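You operate a simulated robot arm through the tools that you are given. There is no shell and no other tool. Be economical: measure what you need, move in short steps, check, and stop when the job is done.

The job below is to be done with a simulated robot arm. You get a single attempt, and the scene is never put back.

JOB
Put tray two up and stack the 15 and 10 pcs batches on it.
Fine: swing the tray up, swing its stay out under it, then lay the second batch on the first with its spine turned about.

The check looks at the end state, three seconds after you hand in, the way a careful person would. Anything else that was tipped, shoved, dropped, spilled or broken makes it a failure.

ROBOT AND FRAMES
A 6-joint arm with a two-finger parallel gripper on a trunk, on a base that drives. Base frame: it is fixed to the floor where the robot stands at the start and does not move with it; the origin is under the middle of the robot, x ahead of it, y to its left, z up; the surface under the hand at the start is at about z = 90.8. Readings come in cm, rad, newtons and seconds.
With the tool pointing down near the work surface it reaches from about 58 to 94 cm from the robot's upright axis, wherever it stands. Its first joint turns from -2.601 to 2.601 rad. Places, roughly: tray stay [50, -50, 80]; tray two [50, -30, 80]; tray two plate [50, -30, 80]. Payload 3.43 kg.
The tool frame sits at the grasp point between the pads (the TCP): z along the fingers, y along the line on which they close. The tips reach 3.4 cm beyond it. The gripper opens to 12.8 cm. The fingers are 2.4 cm wide and 1.2 cm thick; the gripper's body (4.8 by 13 cm) begins 9.6 cm behind the TCP.
Orientation is told as [roll, pitch, yaw] about the base's x, y, z axes, in that order, counted from this pose: with the fingers straight down and closing along the base's y, the tool's x points along the base's -x, its y along +y and its z along -z.

CONTROLS
- The arm moves only by the tool arm_command. Its arguments are lists of equal length, an entry for each row: "rot": the turn, a rotation vector about the tool's x, y, z in degrees, a list of three; "translation": the shift along the tool's x, y, z in cm, a list of three; "claw": the gripper command, from -1 (shut) to 1 (fully open), values between in proportion. In form: {"rot": [[rx, ry, rz], ...], "translation": [[x, y, z], ...], "claw": [claw, ...]}. A call has 1 to 12 rows; each row shifts and turns the commanded pose from where the row before left it, along the tool's axes as they then stand. Rows are played at 5 a second. More than 5 cm and 0.15 rad between two rows, or a gripper value outside its range, and nothing of the call is played. Where a pose cannot be reached the arm comes as near as it can. A force on the tool above 90 N (or 10 N above the force at the start of the call, whichever is more), or a blocked arm, ends the call early, and 0.2 s more pass. Each finger travels about 10.8 cm/s and halts on what it meets, pressing with about 28 N; the grip force reading is that of the motor and also rises with nothing between the fingers. The clock runs only during rows and for 0.2 s after the last one: add rows that do not move to give the fingers time. It gives the time, the measured TCP pose, the force on the tool (base axes), the opening and the grip force at its end, in the units of the frame above (readings bear some noise), with the torque about the TCP (base axes, N m) and any sound that the robot's microphone picked up, and new pictures: "show" is both (left out), scene, wrist or none.
- Cameras (640 x 400 px; columns grow to the right, rows downward): "scene" is now at [2.8, 13.54, 163.42]; the picture's right is [-0.43, -0.90, -0.00], its down [-0.61, 0.29, -0.74] and it looks along [0.66, -0.32, -0.68] (base axes); focal length 250 px, centre (320, 200). "wrist" rides on the gripper at [7.6, -1.1, -16] in the tool frame; the picture's right is [0.15, 0.99, 0.00], its down [-0.88, 0.13, -0.46] and it looks along [-0.45, 0.07, 0.89] (tool axes); focal length 234 px, centre (320, 200). There is no depth. A picture from a camera that has moved, and an enlarged one, comes with that camera's place and axes in the base frame and with its lens.
- slide_trunk(by): slides the trunk up (or, below 0, down) by that many cm; the arm and the scene camera ride with it, the base frame stays. It gives what a move gives, with no picture.
- drive_base(legs): drives the robot by 1 to 6 legs, each [ahead, turn to the left] in cm and rad, along the robot's own axes; the way and the turn of a leg run together, so that a leg with both is an arc; at most 150 cm and 3.142 rad a leg. The arm and the cameras ride along, it lands a little off, and it stops where it bumps. It gives what a move gives, and a new picture of the scene camera.
- turn_head(pan, tilt): turns the head with the scene camera to pan (to the left, within 2.705 rad either way) and tilt (down, from -0.506 to 1.204), counted from straight ahead of the robot. It gives what a move gives, and a new picture of the scene camera.
- close_up(camera, box): a new picture of the part [left, top, right, bottom] of that camera's present view, enlarged. No time passes.
- sign_off(): hands the job in; it is judged then, once.

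Work in short steps. Places have to be worked out from the pictures, the camera data and where the tool is seen: move nearer, look again, correct. Check each grasp and each placing, and mend what went wrong. You have 120 turns and 260 pictures in all, those below and enlarged ones among them. Open the gripper and draw the arm clear of the work before you hand the job in, unless the task says otherwise; then end with one line.

The tools are called after "Emit:" as name(argument=value, ...) on one line, values as JSON. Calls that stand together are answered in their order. arm_command: Moves the arm, as the interface text tells. Its arguments: {"type":"object","properties":{"rot":{"type":"array"},"translation":{"type":"array"},"claw":{"type":"array"},"show":{"type":"string","enum":["both","scene","wrist","none"]}},"required":["rot","translation","claw"]} The other tools are called the same way: slide_trunk (by) slides the trunk up or down; drive_base (legs) drives the base; turn_head (pan, tilt) turns the head that bears the scene camera; close_up (camera, box) takes an enlarged picture of a part of a camera's view; sign_off () hands the job in.

At the start:

```text
time: 0.0
eef_pos: [51.64, -44.36, 110.59]
ee_rot: [0.001, 0.0, 0.008]
contact_force: [0.5, 0.5, -0.3]
ft_torque: [-0.02, -0.01, -0.02]
width: 12.79
grasp_force: 0.1
trunk travel left (down, up): [-65.0, 6.0]
robot x, y, heading: [-0.0, -0.34, 0.001]
head pan, tilt: [-0.447, 0.744]
```

scene: 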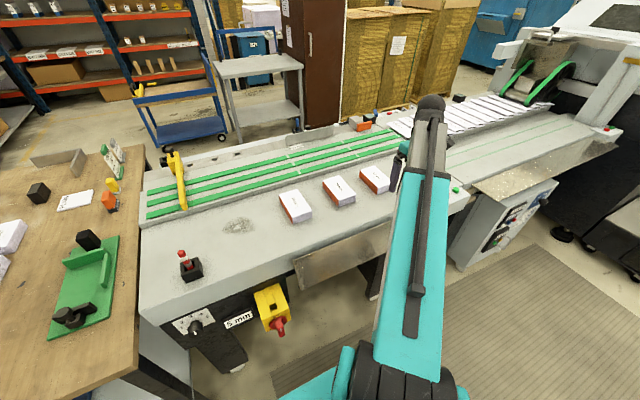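
wrist: 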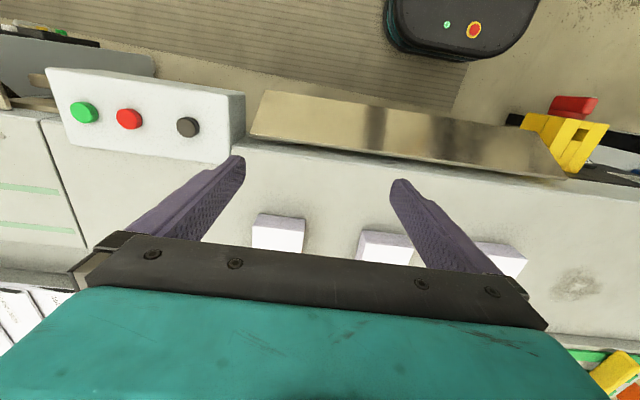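

The scene shows a machine with three batches on its table and a metal tray hanging in front, probably tray two. I'll zoom in on the trays and the batches first.

Emit:
close_up(camera="scene", box=[260, 150, 420, 250])

Emit:
close_up(camera="scene", box=[240, 220, 400, 320])

Emit:
close_up(camera="wrist", box=[200, 60, 640, 335])

```text
4.00 times, centred on (340, 200) of scene
camera zoom: at [2.8, 13.54, 163.42], right [-0.43, -0.9, 0.0], down [-0.61, 0.29, -0.74], along [0.66, -0.32, -0.68], focal length 999 px, centre (240, 200)
```

zoom: 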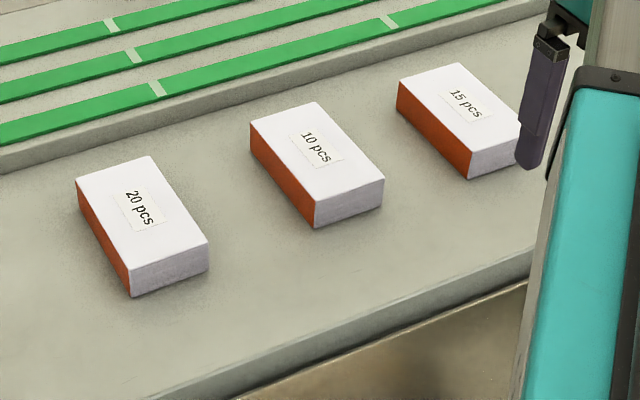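

```text
4.00 times, centred on (320, 270) of scene
camera zoom: at [2.8, 13.54, 163.42], right [-0.43, -0.9, 0.0], down [-0.61, 0.29, -0.74], along [0.66, -0.32, -0.68], focal length 999 px, centre (320, -80)
```

zoom: 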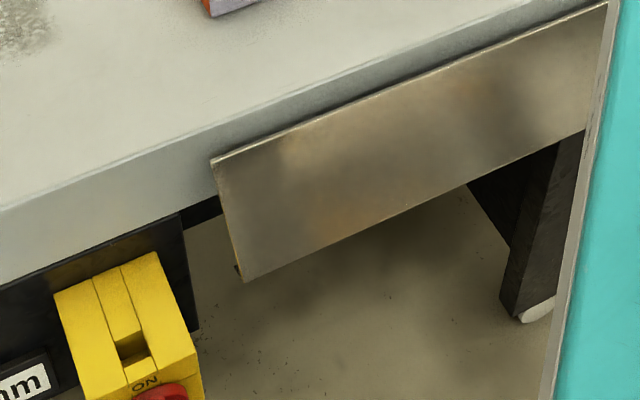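

```text
1.45 times, centred on (420, 198) of wrist
camera zoom: at [43.99, -45.55, 126.49], right [-0.15, 0.99, 0.0], down [0.88, 0.14, 0.46], along [0.45, 0.07, -0.89], focal length 341 px, centre (174, 204)
```

zoom: 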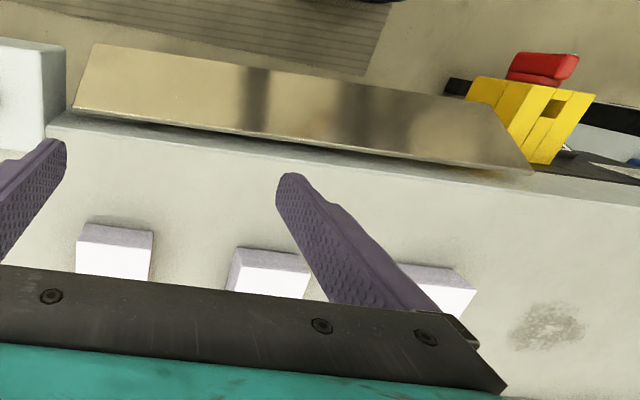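

The tray is hinged at about x=53, z=87, runs from y=-56 to 0, and hangs to about x=47, z=76. I need a view from below, so before backing off I'll check the space behind the robot.

Emit:
turn_head(pan=2.7, tilt=0.6)

Emit:
turn_head(pan=-2.7, tilt=0.6)

Emit:
turn_head(pan=-0.9, tilt=0.7)

```text
time: 2.7
eef_pos: [51.61, -44.35, 110.46]
ee_rot: [-0.001, 0.0, 0.007]
contact_force: [-0.1, 0.3, -1.5]
ft_torque: [0.0, 0.04, 0.02]
width: 12.78
grasp_force: 0.2
trunk travel left (down, up): [-65.0, 6.0]
robot x, y, heading: [-0.29, 0.03, 0.002]
head pan, tilt: [2.7, 0.6]
camera scene: at [-12.69, 20.93, 164.64], right [0.43, 0.9, 0.0], down [0.51, -0.24, -0.82], along [-0.75, 0.35, -0.57], focal length 250 px, centre (320, 200)
```

scene: 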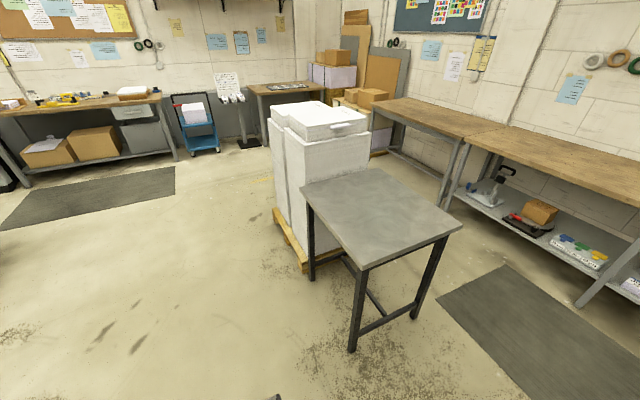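

```text
time: 6.9
eef_pos: [51.61, -44.29, 110.65]
ee_rot: [0.001, 0.0, 0.009]
contact_force: [-0.6, -0.3, -0.9]
ft_torque: [-0.01, 0.0, -0.03]
width: 12.78
grasp_force: 0.1
trunk travel left (down, up): [-65.0, 6.0]
robot x, y, heading: [-0.17, -0.05, -0.0]
head pan, tilt: [-2.7, 0.6]
camera scene: at [-12.69, 13.37, 164.64], right [-0.43, 0.9, 0.0], down [0.51, 0.24, -0.83], along [-0.75, -0.35, -0.57], focal length 250 px, centre (320, 200)
```

scene: 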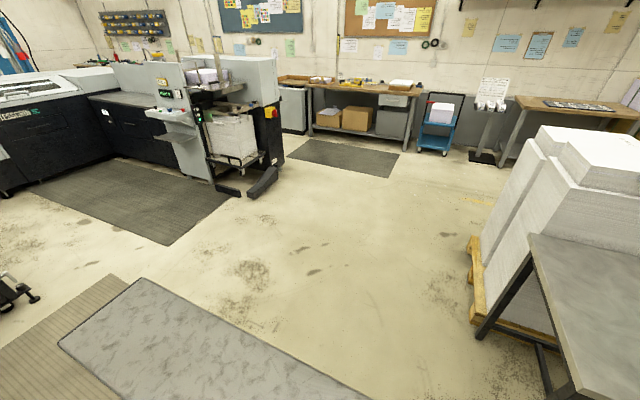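

```text
time: 8.7
eef_pos: [51.66, -44.27, 110.59]
ee_rot: [-0.001, 0.001, 0.007]
contact_force: [0.6, -0.2, -0.8]
ft_torque: [0.01, 0.03, 0.02]
width: 12.8
grasp_force: 0.0
trunk travel left (down, up): [-65.0, 6.0]
robot x, y, heading: [0.21, -0.14, -0.005]
head pan, tilt: [-0.901, 0.7]
camera scene: at [0.56, 10.48, 163.78], right [-0.78, -0.62, 0.0], down [-0.4, 0.51, -0.77], along [0.47, -0.6, -0.64], focal length 250 px, centre (320, 200)
```

scene: 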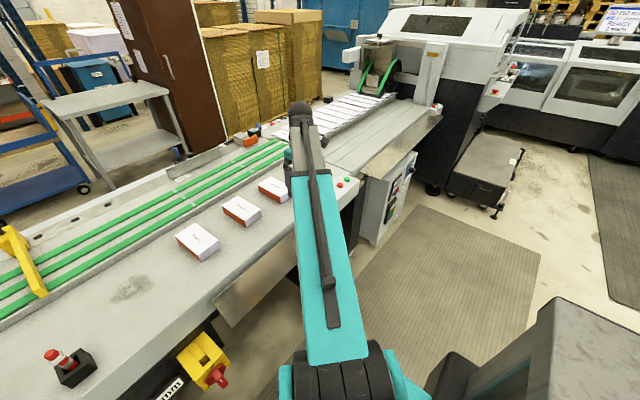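

The floor behind is free for at least 60 cm. I'll back up 40 cm, then lower the trunk to see the underside of the tray.

Emit:
drive_base(legs=[[-42, 0]])

Emit:
slide_trunk(by=-50)

Emit:
turn_head(pan=-0.35, tilt=0.25)

Emit:
close_up(camera="wrist", box=[0, 0, 640, 400])

```text
time: 11.6
eef_pos: [9.58, -44.37, 110.52]
ee_rot: [0.001, -0.001, 0.005]
contact_force: [-0.2, 0.5, -0.1]
ft_torque: [0.0, 0.01, -0.01]
width: 12.79
grasp_force: 0.1
trunk travel left (down, up): [-65.0, 6.0]
robot x, y, heading: [-41.92, 0.18, -0.003]
head pan, tilt: [-0.901, 0.7]
camera scene: at [-41.22, 10.54, 163.78], right [-0.79, -0.62, 0.0], down [-0.4, 0.51, -0.77], along [0.47, -0.6, -0.64], focal length 250 px, centre (320, 200)
```

scene: 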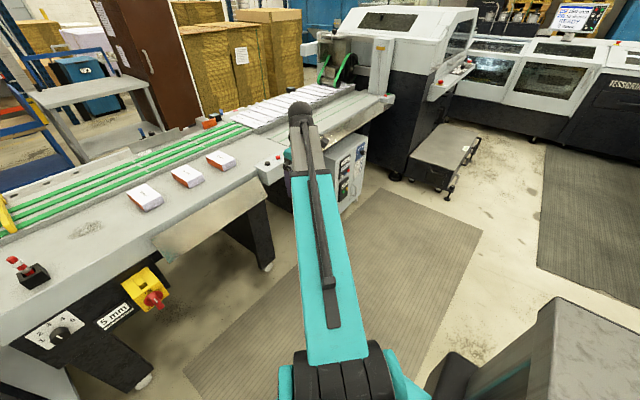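

```text
refused: -50 is not a number from -40 to 40
```

```text
time: 12.5
eef_pos: [9.7, -44.45, 110.58]
ee_rot: [-0.001, -0.001, 0.003]
contact_force: [1.1, -0.5, -0.3]
ft_torque: [0.0, 0.02, 0.03]
width: 12.81
grasp_force: 0.0
trunk travel left (down, up): [-65.0, 6.0]
robot x, y, heading: [-41.88, 0.19, -0.003]
head pan, tilt: [-0.351, 0.25]
camera scene: at [-37.65, 13.96, 167.85], right [-0.35, -0.94, 0.0], down [-0.23, 0.09, -0.97], along [0.91, -0.34, -0.25], focal length 250 px, centre (320, 200)
```

scene: 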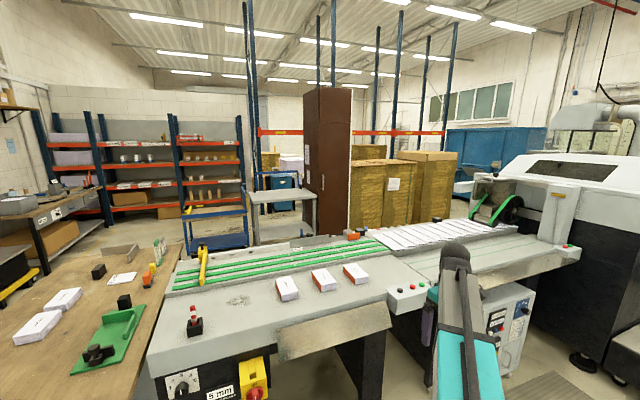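

```text
1.00 times, centred on (320, 200) of wrist (not enlarged: the box is as wide or as high as the picture)
camera zoom: at [2.06, -45.59, 126.49], right [-0.15, 0.99, 0.0], down [0.88, 0.13, 0.46], along [0.45, 0.07, -0.89], focal length 234 px, centre (320, 200)
```

zoom: 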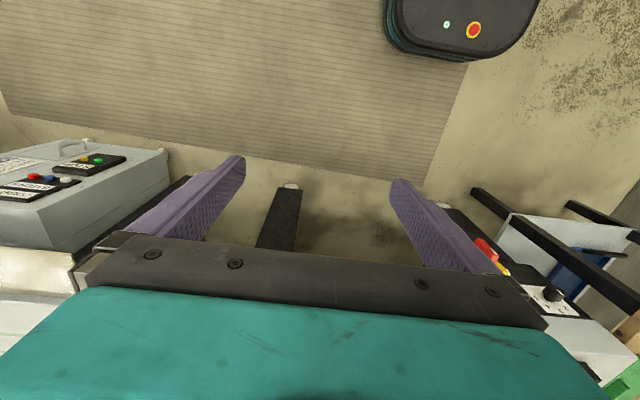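

Clear ahead of the hand. I'll lower the trunk in two steps to get under the tray's level.

Emit:
slide_trunk(by=-40)

Emit:
slide_trunk(by=-22)

Emit:
turn_head(pan=-0.35, tilt=0.2)

```text
time: 16.4
eef_pos: [9.57, -44.4, 70.65]
ee_rot: [-0.002, 0.0, 0.005]
contact_force: [-0.9, -0.3, -0.2]
ft_torque: [0.03, -0.01, 0.01]
width: 12.81
grasp_force: 0.1
trunk travel left (down, up): [-25.0, 46.0]
robot x, y, heading: [-41.32, 0.07, 0.0]
head pan, tilt: [-0.351, 0.25]
```

```text
time: 18.7
eef_pos: [9.67, -44.47, 48.66]
ee_rot: [-0.001, -0.001, 0.002]
contact_force: [-0.1, -0.5, 0.4]
ft_torque: [-0.01, -0.01, -0.05]
width: 12.82
grasp_force: 0.0
trunk travel left (down, up): [-3.0, 68.0]
robot x, y, heading: [-41.6, 0.02, -0.007]
head pan, tilt: [-0.351, 0.25]
```

```text
time: 19.3
eef_pos: [9.62, -44.41, 48.63]
ee_rot: [-0.001, 0.001, 0.005]
contact_force: [0.3, -0.4, 0.7]
ft_torque: [-0.03, 0.03, 0.0]
width: 12.82
grasp_force: 0.1
trunk travel left (down, up): [-3.0, 68.0]
robot x, y, heading: [-42.06, -0.19, -0.006]
head pan, tilt: [-0.351, 0.201]
camera scene: at [-37.65, 13.98, 106.32], right [-0.35, -0.94, 0.0], down [-0.19, 0.07, -0.98], along [0.92, -0.34, -0.2], focal length 250 px, centre (320, 200)
```

scene: 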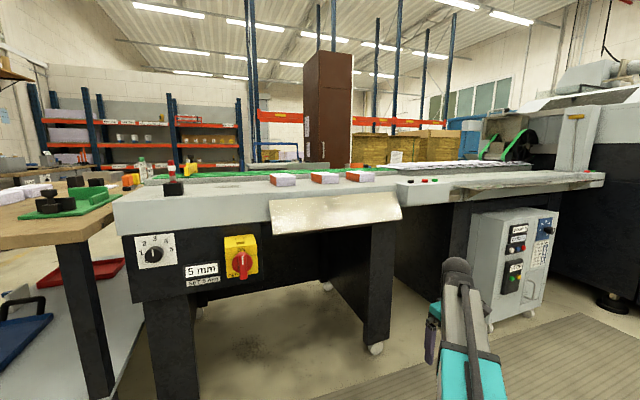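

Emit:
close_up(camera="scene", box=[250, 160, 420, 266])

Emit:
close_up(camera="scene", box=[400, 160, 620, 297])

```text
3.76 times, centred on (335, 213) of scene
camera zoom: at [-37.65, 13.98, 106.32], right [-0.35, -0.94, 0.0], down [-0.19, 0.07, -0.98], along [0.92, -0.34, -0.2], focal length 940 px, centre (264, 151)
```

zoom: 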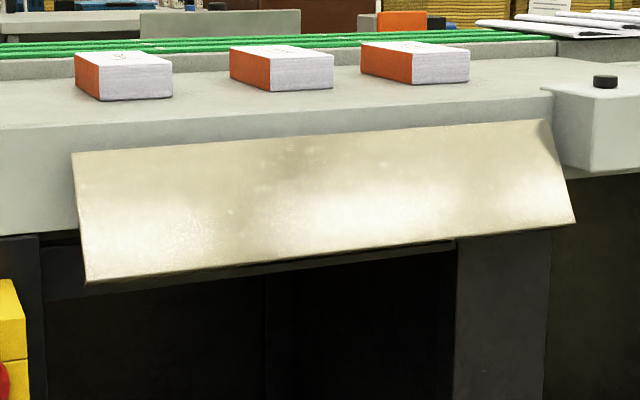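

```text
2.91 times, centred on (510, 228) of scene
camera zoom: at [-37.65, 13.98, 106.32], right [-0.35, -0.94, 0.0], down [-0.19, 0.07, -0.98], along [0.92, -0.34, -0.2], focal length 727 px, centre (-233, 117)
```

zoom: 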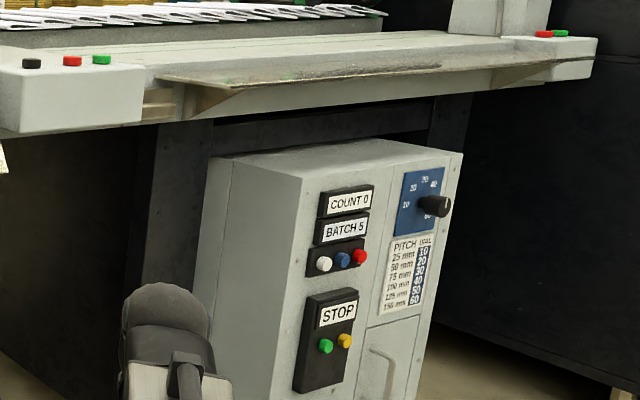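

Tray one, to the right, is up with a triangular stay under it. Tray two's stay must be folded behind the hanging plate near y=-50. I'll turn the tool forward so the wrist camera looks up under the plate.

Emit:
arm_command(rot=[[0, -8.18, 0], [0, -8.18, 0], [0, -8.18, 0], [0, -8.18, 0], [0, -8.18, 0], [0, -8.18, 0], [0, -8.18, 0], [0, -8.18, 0], [0, -8.18, 0], [0, -8.18, 0], [0, -8.2, 0]], translation=[[0, 0, 0], [0, 0, 0], [0, 0, 0], [0, 0, 0], [0, 0, 0], [0, 0, 0], [0, 0, 0], [0, 0, 0], [0, 0, 0], [0, 0, 0], [0, 0, 0]], claw=[-1, -1, -1, -1, -1, -1, -1, -1, -1, -1, -1])

```text
time: 21.7
eef_pos: [10.79, -46.51, 48.68]
ee_rot: [-2.668, -1.57, 2.668]
contact_force: [-0.2, 0.0, 0.2]
ft_torque: [-0.01, 0.03, -0.02]
width: 0.0
grasp_force: 27.7
out of reach, approached as far as the arm can: row 7, 8, 9
trunk travel left (down, up): [-3.0, 68.0]
robot x, y, heading: [-41.65, 0.17, -0.005]
head pan, tilt: [-0.351, 0.201]
camera scene: at [-37.66, 13.98, 106.32], right [-0.35, -0.94, 0.0], down [-0.19, 0.07, -0.98], along [0.92, -0.34, -0.2], focal length 250 px, centre (320, 200)
camera wrist: at [-5.2, -47.72, 41.07], right [0.0, 0.99, -0.15], down [-0.46, 0.13, 0.88], along [0.89, 0.07, 0.45], focal length 234 px, centre (320, 200)
```

scene: 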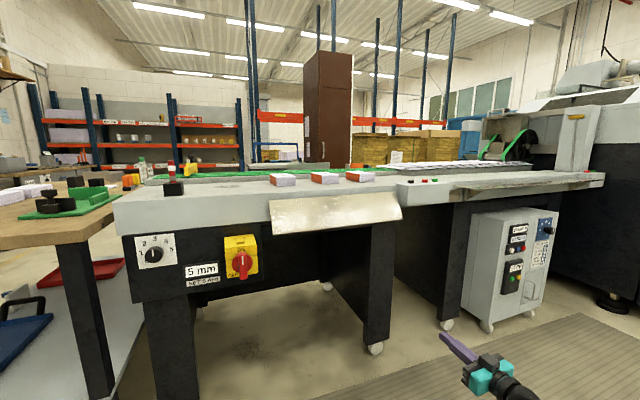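
wrist: 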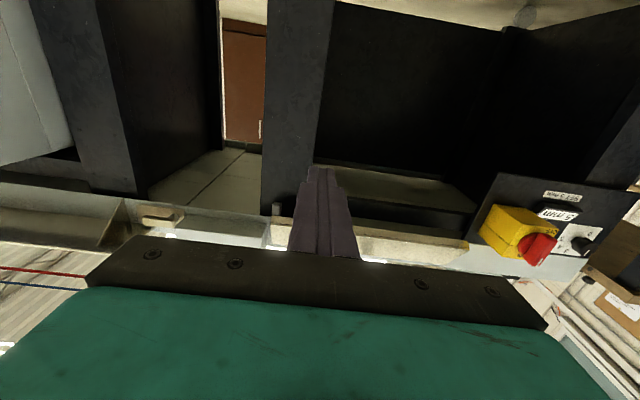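

The orientation works, though the picture is upside down. I'll zoom in on the area behind the plate.

Emit:
close_up(camera="wrist", box=[80, 160, 300, 297])

Emit:
close_up(camera="wrist", box=[250, 180, 500, 336])

```text
2.91 times, centred on (190, 228) of wrist
camera zoom: at [-5.2, -47.72, 41.07], right [0.0, 0.99, -0.15], down [-0.46, 0.13, 0.88], along [0.89, 0.07, 0.45], focal length 681 px, centre (698, 117)
```

zoom: 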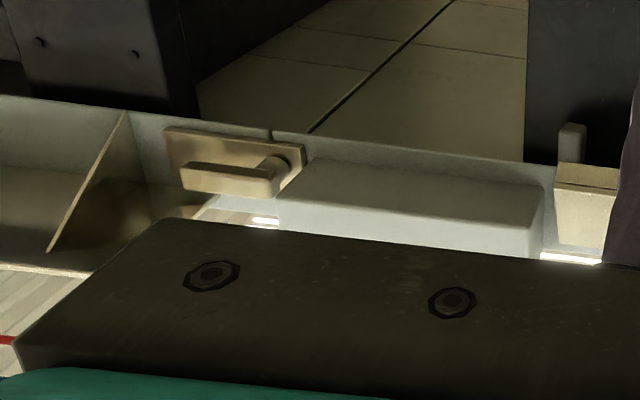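

```text
2.56 times, centred on (375, 258) of wrist
camera zoom: at [-5.2, -47.72, 41.07], right [0.0, 0.99, -0.15], down [-0.46, 0.13, 0.88], along [0.89, 0.07, 0.45], focal length 600 px, centre (179, 52)
```

zoom: 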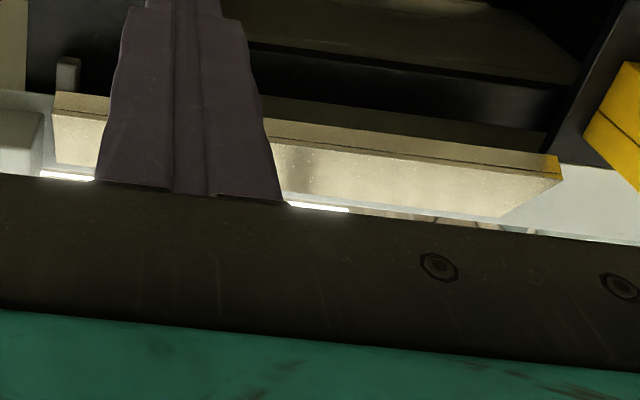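

A small tab hangs below the plate near y=-53, probably the stay. I'll raise the trunk 15 and move the tool forward for a closer look from below.

Emit:
slide_trunk(by=14)

Emit:
arm_command(rot=[[0, 0, 0], [0, 0, 0], [0, 0, 0], [0, 0, 0], [0, 0, 0]], translation=[[0, 0, 4.5], [0, 0, 4.5], [0, 0, 4.5], [0, 0, 4.5], [0, 0, 4.5]], claw=[-1, -1, -1, -1, -1])

Emit:
close_up(camera="wrist", box=[120, 100, 420, 287])

```text
time: 23.4
eef_pos: [10.8, -46.39, 62.69]
ee_rot: [-2.591, -1.57, 2.596]
contact_force: [-0.3, 0.4, 0.2]
ft_torque: [-0.02, 0.03, 0.02]
width: 0.0
grasp_force: 28.1
trunk travel left (down, up): [-17.0, 54.0]
robot x, y, heading: [-41.52, -0.16, -0.005]
head pan, tilt: [-0.351, 0.201]
```

```text
time: 24.6
eef_pos: [33.39, -46.52, 62.78]
ee_rot: [3.038, -1.57, -3.037]
contact_force: [1.0, -0.3, 1.0]
ft_torque: [-0.01, -0.02, -0.03]
width: 0.0
grasp_force: 28.0
trunk travel left (down, up): [-17.0, 54.0]
robot x, y, heading: [-41.82, 0.15, -0.004]
head pan, tilt: [-0.351, 0.201]
camera scene: at [-37.68, 13.97, 120.32], right [-0.35, -0.94, 0.0], down [-0.19, 0.07, -0.98], along [0.92, -0.34, -0.2], focal length 250 px, centre (320, 200)
camera wrist: at [17.44, -47.71, 55.13], right [0.0, 0.99, -0.15], down [-0.46, 0.13, 0.88], along [0.89, 0.07, 0.45], focal length 234 px, centre (320, 200)
```

scene: 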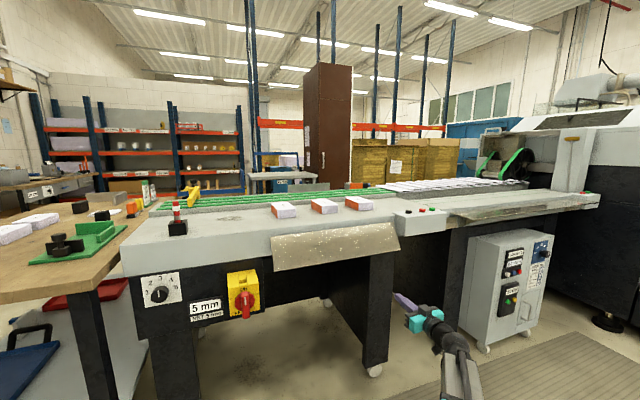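
wrist: 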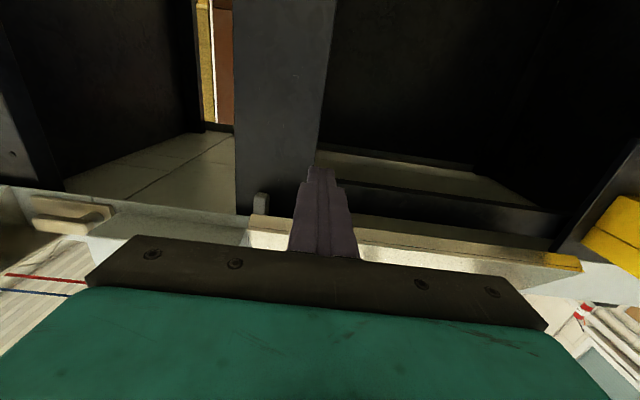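

```text
2.13 times, centred on (270, 194) of wrist
camera zoom: at [17.44, -47.71, 55.13], right [0.0, 0.99, -0.15], down [-0.46, 0.13, 0.88], along [0.89, 0.07, 0.45], focal length 500 px, centre (427, 214)
```

zoom: 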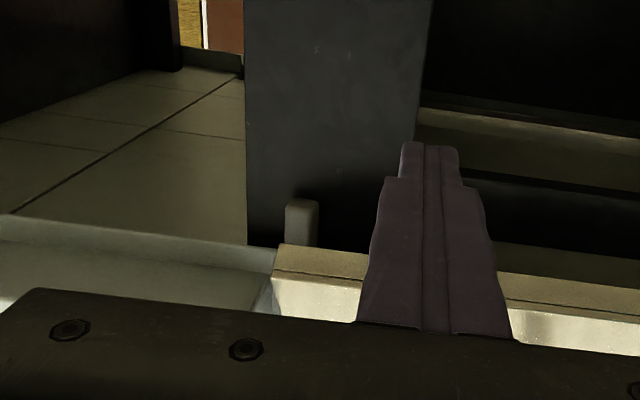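

The tab's bottom is near (56, -55.5, 75), likely the stay's pivot rod. I'll put the closed fingers under the plate at y≈-25, with tips at x≈49, ready to lift it and see the stay from below.

Emit:
arm_command(rot=[[0, 0, 0], [0, 0, 0], [0, 0, 0], [0, 0, 0], [0, 0, 0], [0, 0, 0]], translation=[[0, 4.3, 1], [0, 4.3, 2.3], [0, 4.3, 2.3], [0, 4.3, 2.3], [0, 4.3, 2.3], [0, 0, 2.4]], claw=[-1, -1, -1, -1, -1, -1])

Emit:
close_up(camera="wrist", box=[0, 100, 320, 300])

```text
time: 26.0
eef_pos: [45.89, -24.79, 62.66]
ee_rot: [-2.019, -1.57, 2.02]
contact_force: [-0.4, 0.3, 0.3]
ft_torque: [0.01, 0.01, 0.04]
width: 0.02
grasp_force: 28.1
trunk travel left (down, up): [-17.0, 54.0]
robot x, y, heading: [-41.47, 0.07, -0.007]
head pan, tilt: [-0.351, 0.201]
camera scene: at [-37.66, 13.97, 120.32], right [-0.35, -0.94, 0.0], down [-0.19, 0.07, -0.98], along [0.92, -0.34, -0.2], focal length 250 px, centre (320, 200)
camera wrist: at [29.96, -26.06, 55.01], right [0.0, 0.99, -0.15], down [-0.46, 0.13, 0.88], along [0.89, 0.07, 0.45], focal length 234 px, centre (320, 200)
```

scene: 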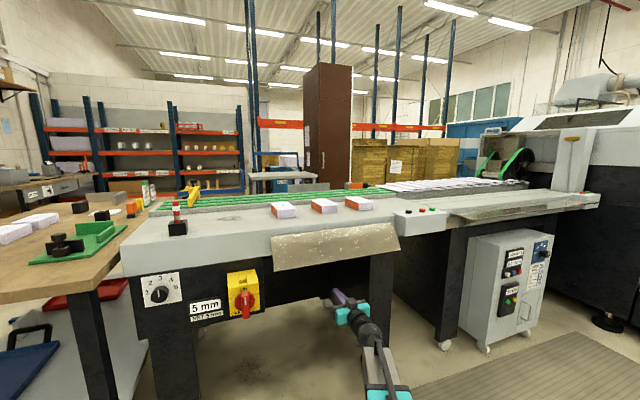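
wrist: 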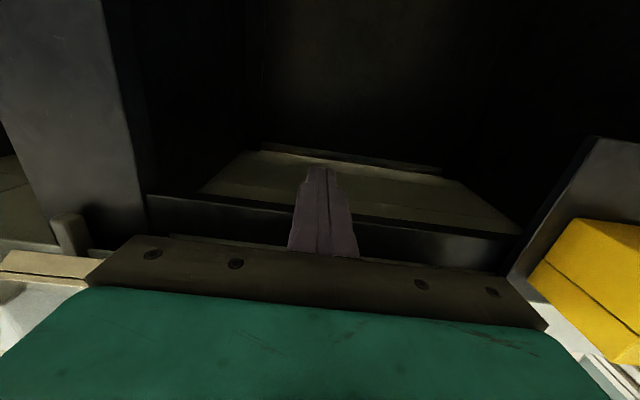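

```text
2.00 times, centred on (160, 200) of wrist
camera zoom: at [29.96, -26.06, 55.01], right [0.0, 0.99, -0.15], down [-0.46, 0.13, 0.88], along [0.89, 0.07, 0.45], focal length 468 px, centre (640, 200)
```

zoom: 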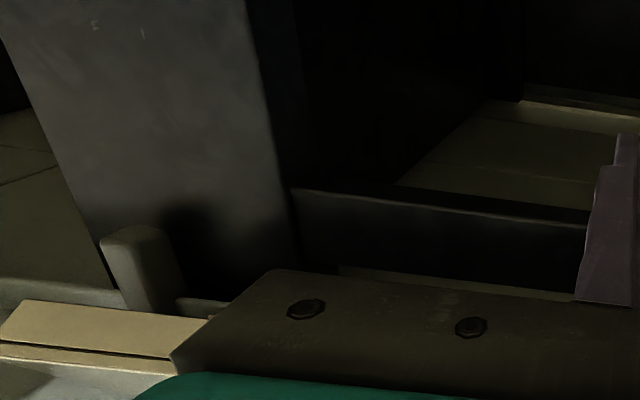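

The tab is confirmed at about (55, -55.6, 75). Now I raise the fingers slowly against the plate's edge.

Emit:
arm_command(rot=[[0, 0, 0], [0, 0, 0], [0, 0, 0], [0, 0, 0], [0, 0, 0], [0, 0, 0]], translation=[[-4, 0, 0], [-4, 0, 0], [-2, 0, 0], [-2, 0, 0], [-2, 0, 0], [-1, 0, 0]], claw=[-1, -1, -1, -1, -1, -1])

```text
time: 27.2
eef_pos: [45.79, -24.96, 74.44]
ee_rot: [-0.442, -1.538, 0.455]
contact_force: [-12.9, -0.8, -27.2]
ft_torque: [-0.11, 0.8, -0.28]
width: 0.01
grasp_force: 27.5
trunk travel left (down, up): [-17.0, 54.0]
robot x, y, heading: [-41.75, 0.22, -0.002]
head pan, tilt: [-0.351, 0.201]
stopped in row 6: the force on the tool passed its limit at 103 N (the readings are from after the stop); the commanded pose is now the measured one
camera scene: at [-37.48, 13.89, 120.31], right [-0.35, -0.94, 0.0], down [-0.19, 0.07, -0.98], along [0.92, -0.34, -0.2], focal length 250 px, centre (320, 200)
camera wrist: at [29.52, -26.34, 67.32], right [-0.01, 0.99, -0.16], down [-0.43, 0.14, 0.89], along [0.9, 0.08, 0.42], focal length 234 px, centre (320, 200)
```

scene: 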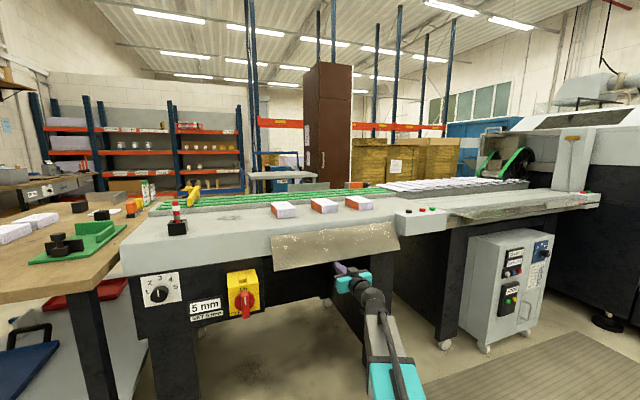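
wrist: 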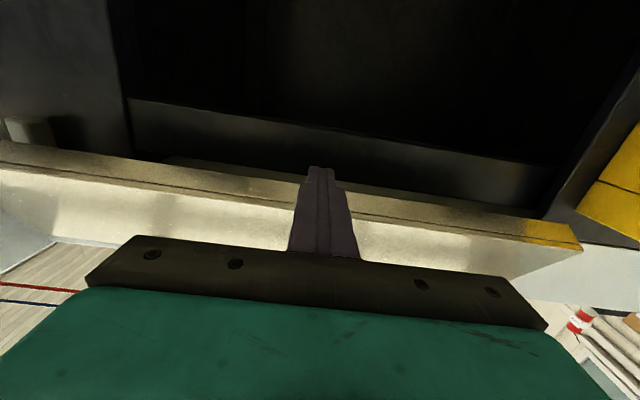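

The force limit tripped, perhaps just from the impact speed. I'll try again slowly.

Emit:
arm_command(rot=[[0, 0, 0], [0, 0, 0], [0, 0, 0], [0, 0, 0], [0, 0, 0], [0, 0, 0]], translation=[[-0.3, 0, 0], [-0.3, 0, 0], [-0.3, 0, 0], [-0.3, 0, 0], [-0.3, 0, 0], [-0.3, 0, 0]], claw=[-1, -1, -1, -1, -1, -1])

```text
time: 28.0
eef_pos: [45.45, -24.99, 74.53]
ee_rot: [-0.455, -1.523, 0.465]
contact_force: [-8.2, -1.1, -20.4]
ft_torque: [-0.09, 0.61, -0.28]
width: 0.04
grasp_force: 28.0
trunk travel left (down, up): [-17.0, 54.0]
robot x, y, heading: [-41.8, -0.01, -0.007]
head pan, tilt: [-0.351, 0.201]
stopped in row 4: the force on the tool passed its limit at 93 N (the readings are from after the stop); the commanded pose is now the measured one
camera scene: at [-37.53, 13.91, 120.41], right [-0.35, -0.94, 0.0], down [-0.19, 0.07, -0.98], along [0.92, -0.34, -0.2], focal length 250 px, centre (320, 200)
camera wrist: at [29.31, -26.4, 67.66], right [-0.02, 0.99, -0.17], down [-0.42, 0.14, 0.9], along [0.91, 0.09, 0.41], focal length 234 px, centre (320, 200)
```

scene: 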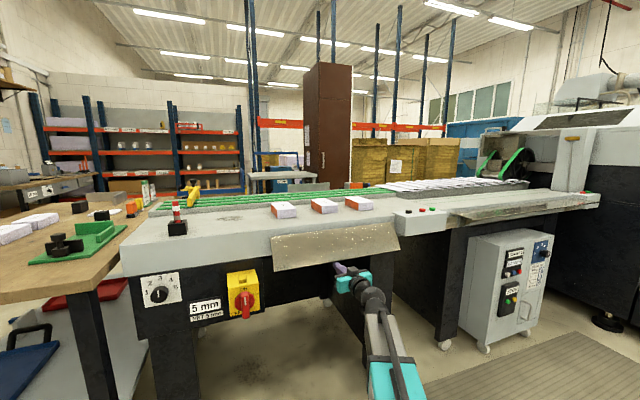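
wrist: 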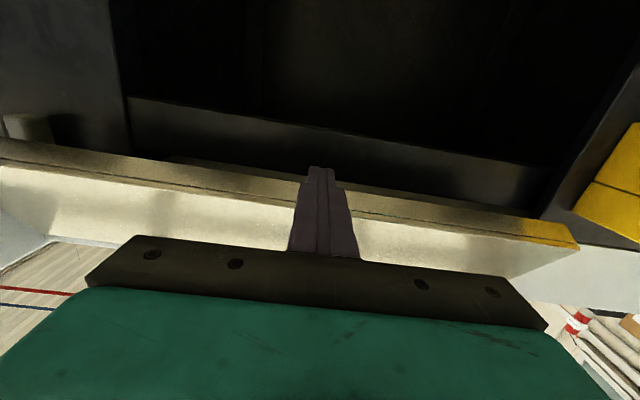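

Pressing straight up locks by friction, because the edge has to move mostly outward at first. I'll drop the hand, pitch the fingers up about 40°, and hook them behind the plate instead.

Emit:
arm_command(rot=[[0, 0, 0], [0, 0, 0], [0, -8.5, 0], [0, -8.5, 0], [0, -8.5, 0], [0, -8.5, 0], [0, -8.5, 0], [0, 0, 0]], translation=[[2.5, 0, 0], [2.5, 0, 0], [0, 0, 0], [0, 0, 0], [0, 0, 0], [0, 0, 0], [0, 0, 0], [0, 0, 0]], claw=[-1, -1, -1, -1, -1, -1, -1, -1])

```text
time: 29.8
eef_pos: [45.29, -24.94, 69.99]
ee_rot: [-3.111, -0.863, 3.13]
contact_force: [0.0, 0.2, -0.2]
ft_torque: [0.01, -0.02, -0.01]
width: 0.0
grasp_force: 27.9
trunk travel left (down, up): [-17.0, 54.0]
robot x, y, heading: [-41.78, -0.14, -0.009]
head pan, tilt: [-0.351, 0.201]
camera scene: at [-37.68, 13.98, 120.32], right [-0.35, -0.94, 0.0], down [-0.19, 0.07, -0.98], along [0.92, -0.34, -0.2], focal length 250 px, centre (320, 200)
camera wrist: at [38.15, -26.49, 53.78], right [0.08, 0.99, -0.13], down [-0.92, 0.13, 0.37], along [0.38, 0.09, 0.92], focal length 234 px, centre (320, 200)
```

scene: 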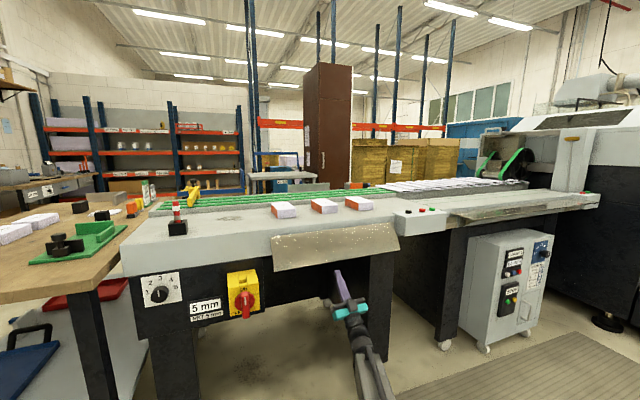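
wrist: 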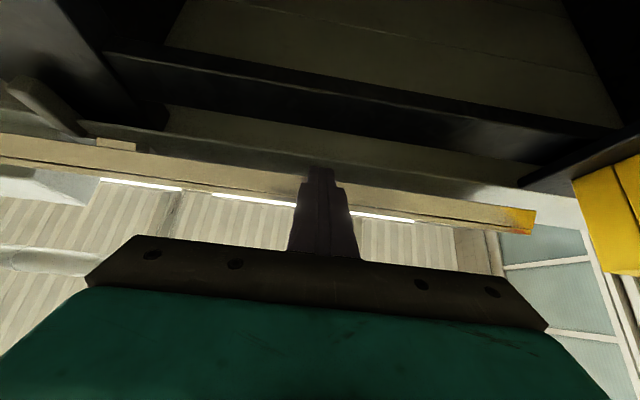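

This is a good view from below. I'll zoom in on the stay area.

Emit:
close_up(camera="wrist", box=[0, 60, 200, 185])

Emit:
close_up(camera="wrist", box=[200, 100, 560, 325])

```text
3.20 times, centred on (100, 122) of wrist
camera zoom: at [38.15, -26.49, 53.78], right [0.08, 0.99, -0.13], down [-0.92, 0.13, 0.37], along [0.38, 0.09, 0.92], focal length 749 px, centre (1024, 448)
```

zoom: 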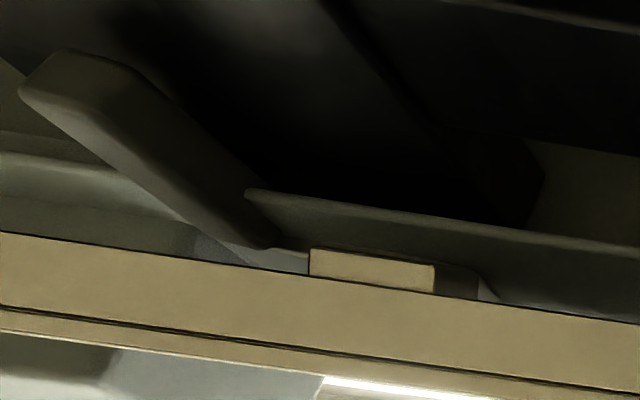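

```text
1.78 times, centred on (380, 212) of wrist
camera zoom: at [38.15, -26.49, 53.78], right [0.08, 0.99, -0.13], down [-0.92, 0.13, 0.37], along [0.38, 0.09, 0.92], focal length 416 px, centre (213, 178)
```

zoom: 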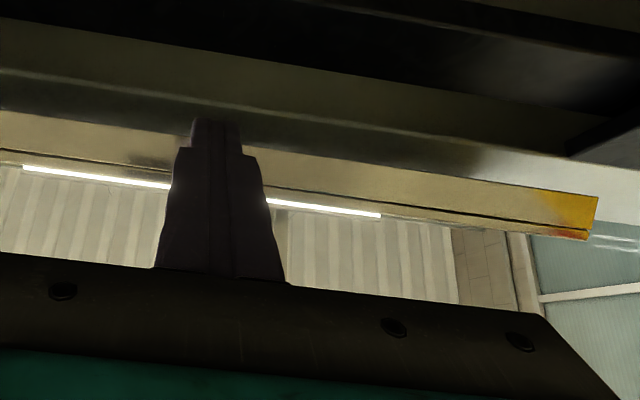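

There is a dark lever hanging near y=-55 and a tan block beside it. I'll shift the hand toward it for a better look.

Emit:
arm_command(rot=[[0, 0, 0], [0, 0, 0], [0, 0, 0], [0, 0, 0], [0, 0, 0]], translation=[[0, -4, 0], [0, -4, 0], [0, -4, 0], [0, -4, 0], [0, 0, 0]], claw=[-1, -1, -1, -1, -1], show="wrist")

Emit:
close_up(camera="wrist", box=[100, 50, 300, 175])

```text
time: 31.0
eef_pos: [45.48, -40.98, 70.21]
ee_rot: [-3.111, -0.865, 3.131]
contact_force: [0.2, 0.4, 0.1]
ft_torque: [-0.02, -0.01, 0.02]
width: 0.0
grasp_force: 27.4
trunk travel left (down, up): [-17.0, 54.0]
robot x, y, heading: [-41.74, 0.04, -0.006]
head pan, tilt: [-0.351, 0.201]
camera wrist: at [38.32, -42.49, 53.98], right [0.08, 0.99, -0.13], down [-0.92, 0.13, 0.37], along [0.38, 0.09, 0.92], focal length 234 px, centre (320, 200)
```

wrist: 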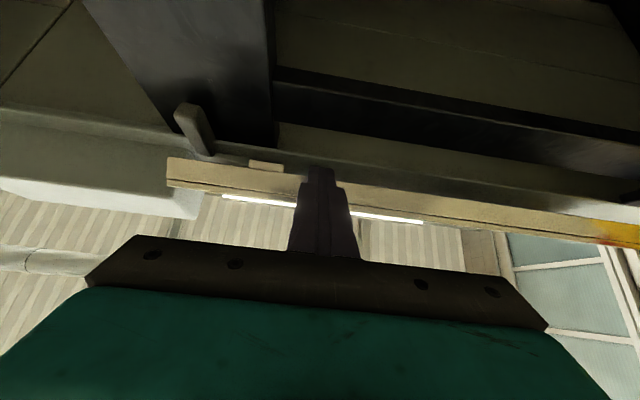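

```text
3.20 times, centred on (200, 112) of wrist
camera zoom: at [38.32, -42.49, 53.98], right [0.08, 0.99, -0.13], down [-0.92, 0.13, 0.37], along [0.38, 0.09, 0.92], focal length 749 px, centre (704, 480)
```

zoom: 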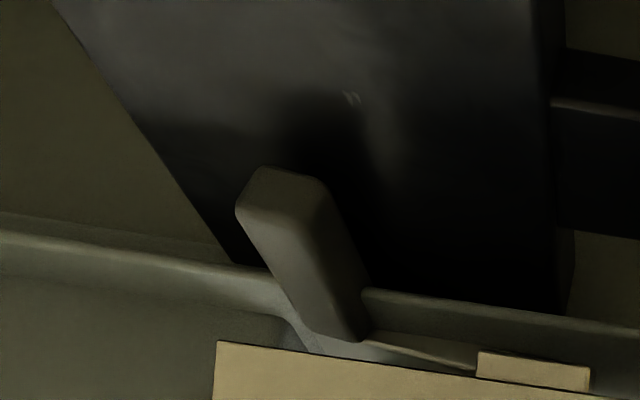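

The lever hangs on the apron face with a small mount. There's a similar lever near tray one (y≈-90), so I'll back the hand off and shift right to use that as a reference.

Emit:
arm_command(rot=[[0, 0, 0], [0, 0, 0], [0, 0, 0], [0, 7.5, 0], [0, 7.5, 0], [0, 7.5, 0], [0, 7.5, 0], [0, 0, 0], [0, 0, 0]], translation=[[0, 0, -4], [0, 0, -4], [0, 0, -4], [0, -4.5, 0], [0, -4.5, 0], [0, -4.5, 0], [0, -4.5, 0], [0, -4.5, 0], [0, -4.5, 0]], claw=[-1, -1, -1, -1, -1, -1, -1, -1, -1], show="wrist")

Emit:
close_up(camera="wrist", box=[60, 100, 300, 250])

Emit:
close_up(camera="wrist", box=[300, 100, 540, 250])

```text
time: 33.0
eef_pos: [36.65, -68.39, 62.95]
ee_rot: [-3.035, -1.39, 3.048]
contact_force: [0.0, -0.4, 0.9]
ft_torque: [0.0, 0.04, 0.01]
width: 0.01
grasp_force: 28.0
trunk travel left (down, up): [-17.0, 54.0]
robot x, y, heading: [-41.93, -0.14, -0.009]
head pan, tilt: [-0.351, 0.201]
camera wrist: at [22.35, -69.92, 52.62], right [0.01, 0.99, -0.16], down [-0.61, 0.14, 0.78], along [0.79, 0.09, 0.6], focal length 234 px, centre (320, 200)
```

wrist: 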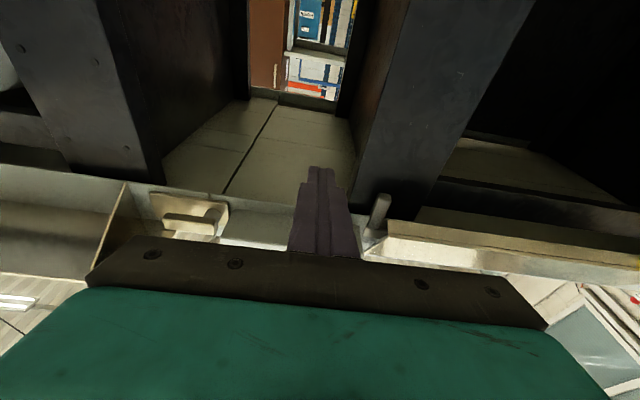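

```text
2.67 times, centred on (180, 175) of wrist
camera zoom: at [22.35, -69.92, 52.62], right [0.01, 0.99, -0.16], down [-0.61, 0.14, 0.78], along [0.79, 0.09, 0.6], focal length 624 px, centre (693, 267)
```

zoom: 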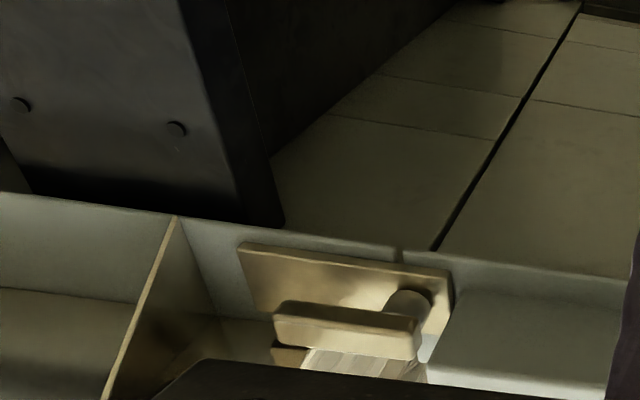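

```text
2.67 times, centred on (420, 175) of wrist
camera zoom: at [22.35, -69.92, 52.62], right [0.01, 0.99, -0.16], down [-0.61, 0.14, 0.78], along [0.79, 0.09, 0.6], focal length 624 px, centre (53, 267)
```

zoom: 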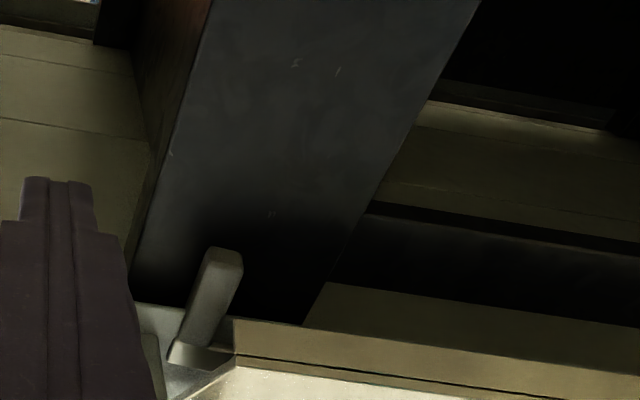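

The reference is clear: tray one's stay is a lever swung horizontal beneath its tray. Tray two's lever hangs from a pivot near (54, -55.3, 83) and must swing about 90° toward +y. I'll go back to hook behind the plate at y≈-28 and see how the tray behaves.

Emit:
arm_command(rot=[[0, 0, 0], [0, 0, 0], [0, 0, 0], [0, 0, 0], [0, 0, 0], [0, -7.5, 0], [0, -7.5, 0], [0, -7.5, 0], [0, -7.5, 0], [0, 0, 0], [0, 0, 0], [0, 0, 0]], translation=[[0, 4.5, 0], [0, 4.5, 0], [0, 4.5, 0], [0, 4.5, 0], [0, 4.5, 0], [0, 4.5, 0], [0, 4.5, 0], [0, 4.5, 0], [0, 4.5, 0], [0, 0, 4], [0, 0, 4], [0, 0, 4]], claw=[-1, -1, -1, -1, -1, -1, -1, -1, -1, -1, -1, -1], show="none")

Emit:
arm_command(rot=[[0, 0, 0], [0, 0, 0], [0, 0, 0], [0, 0, 0]], translation=[[0, 0, 2], [0, 0, 2], [-0.4, 0, 1.6], [-0.4, 0, 1.4]], claw=[-1, -1, -1, -1])

```text
time: 35.6
eef_pos: [45.43, -27.49, 70.09]
ee_rot: [-3.111, -0.867, 3.13]
contact_force: [0.8, 0.0, 0.5]
ft_torque: [0.04, 0.0, 0.03]
width: 0.0
grasp_force: 28.0
trunk travel left (down, up): [-17.0, 54.0]
robot x, y, heading: [-41.64, 0.39, -0.002]
head pan, tilt: [-0.351, 0.201]
```

```text
time: 36.6
eef_pos: [50.45, -27.3, 74.58]
ee_rot: [-3.114, -0.875, 3.131]
contact_force: [6.8, -1.3, -12.0]
ft_torque: [-0.08, -1.4, 0.1]
width: 0.01
grasp_force: 28.0
trunk travel left (down, up): [-17.0, 54.0]
robot x, y, heading: [-41.79, -0.28, -0.004]
head pan, tilt: [-0.351, 0.201]
camera scene: at [-37.44, 13.92, 120.28], right [-0.35, -0.94, 0.0], down [-0.19, 0.07, -0.98], along [0.92, -0.34, -0.2], focal length 250 px, centre (320, 200)
camera wrist: at [43.06, -28.88, 58.52], right [0.08, 0.99, -0.13], down [-0.92, 0.13, 0.38], along [0.39, 0.09, 0.92], focal length 234 px, centre (320, 200)
```

scene: 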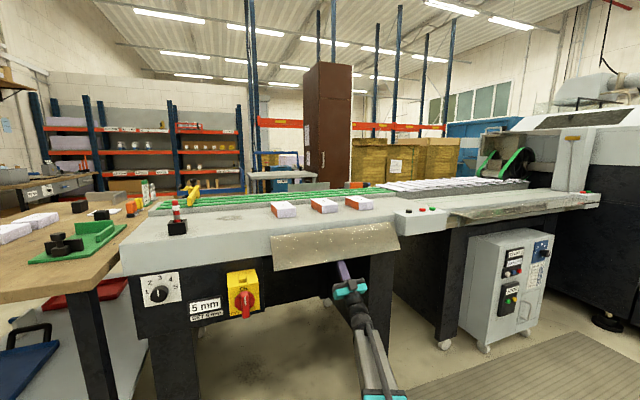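
wrist: 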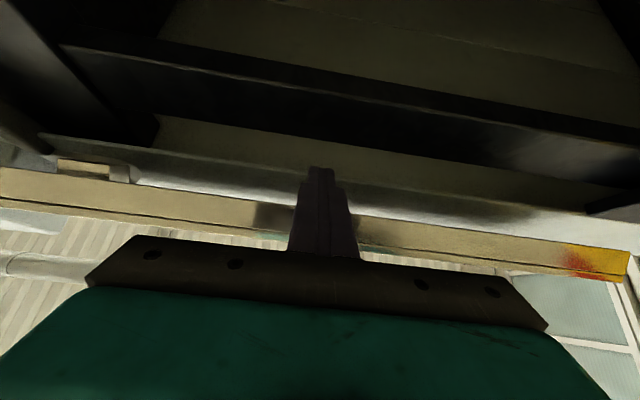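

The fingers are now behind the plate's edge in light contact. I'll pull outward and up along the arc in small steps.

Emit:
arm_command(rot=[[0, 0, 0], [0, 0, 0], [0, 0, 0], [0, 0, 0], [0, 0, 0]], translation=[[-0.6, 0, -0.2], [-0.6, 0, -0.2], [-0.6, 0, -0.2], [-0.6, 0, -0.2], [-0.6, 0, -0.1]], claw=[-1, -1, -1, -1, -1])

```text
time: 37.8
eef_pos: [47.69, -27.35, 76.73]
ee_rot: [-3.113, -0.867, 3.13]
contact_force: [6.3, -1.3, -13.1]
ft_torque: [0.07, -0.14, -0.01]
width: 0.0
grasp_force: 27.6
trunk travel left (down, up): [-17.0, 54.0]
robot x, y, heading: [-41.86, 0.31, -0.007]
head pan, tilt: [-0.351, 0.201]
camera scene: at [-37.52, 13.93, 120.32], right [-0.35, -0.94, 0.0], down [-0.19, 0.07, -0.98], along [0.92, -0.34, -0.2], focal length 250 px, centre (320, 200)
camera wrist: at [40.38, -28.87, 60.52], right [0.08, 0.99, -0.13], down [-0.92, 0.13, 0.37], along [0.39, 0.09, 0.92], focal length 234 px, centre (320, 200)
```

scene: 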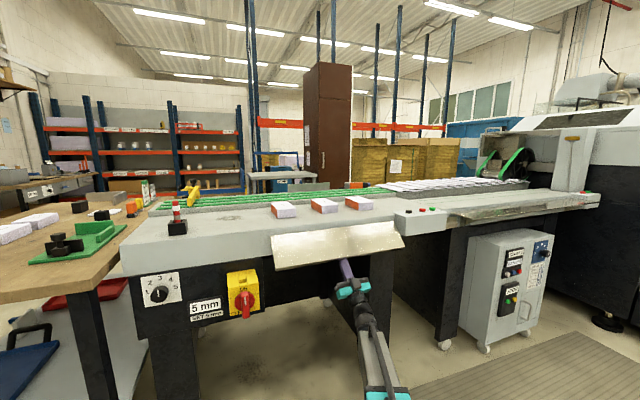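
wrist: 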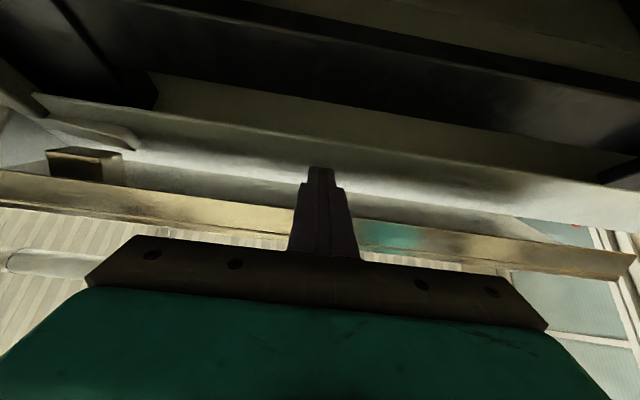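

The plate swings freely with a steady 14 N, so I'll continue the arc.

Emit:
arm_command(rot=[[0, 0, 0], [0, 0, 0], [0, 0, 0], [0, 0, 0], [0, 0, 0], [0, 0, 0], [0, 0, 0]], translation=[[-0.8, 0, -0.1], [-0.8, 0, 0], [-0.8, 0, 0], [-0.8, 0, 0.1], [-0.8, 0, 0.1], [-0.8, 0, 0.2], [-0.8, 0, 0.2]], claw=[-1, -1, -1, -1, -1, -1, -1])

Emit:
close_up(camera="wrist", box=[0, 80, 200, 205])

```text
time: 39.4
eef_pos: [44.46, -27.28, 81.45]
ee_rot: [-3.113, -0.866, 3.133]
contact_force: [12.8, -3.7, -7.0]
ft_torque: [0.12, -0.12, 0.25]
width: 0.01
grasp_force: 28.0
trunk travel left (down, up): [-17.0, 54.0]
robot x, y, heading: [-41.84, -0.01, 0.001]
head pan, tilt: [-0.351, 0.201]
camera scene: at [-37.5, 13.93, 120.36], right [-0.35, -0.94, 0.0], down [-0.19, 0.07, -0.98], along [0.92, -0.34, -0.2], focal length 250 px, centre (320, 200)
camera wrist: at [37.25, -28.87, 65.31], right [0.08, 0.99, -0.13], down [-0.92, 0.13, 0.37], along [0.39, 0.09, 0.92], focal length 234 px, centre (320, 200)
```

scene: 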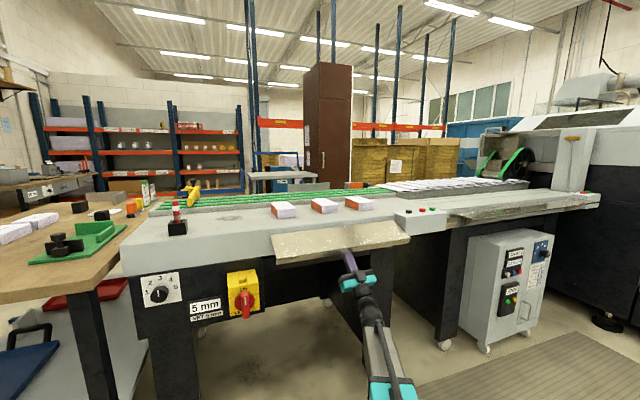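
wrist: 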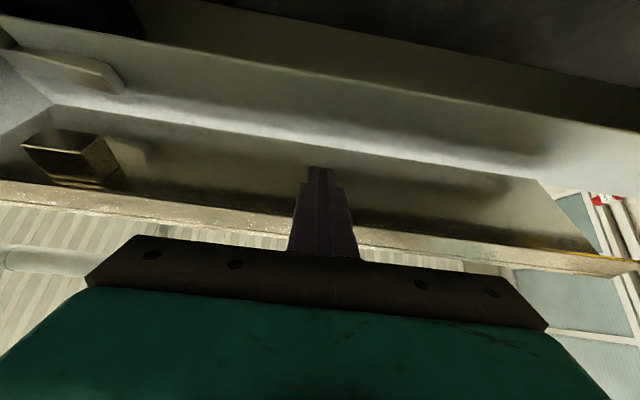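

```text
3.20 times, centred on (100, 142) of wrist
camera zoom: at [37.25, -28.87, 65.31], right [0.08, 0.99, -0.13], down [-0.92, 0.13, 0.37], along [0.39, 0.09, 0.92], focal length 749 px, centre (1024, 384)
```

zoom: 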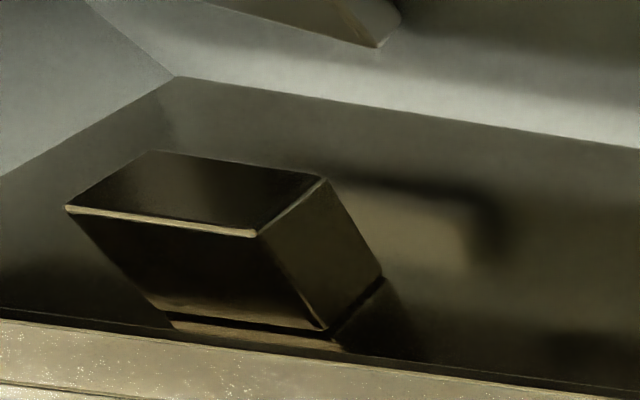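

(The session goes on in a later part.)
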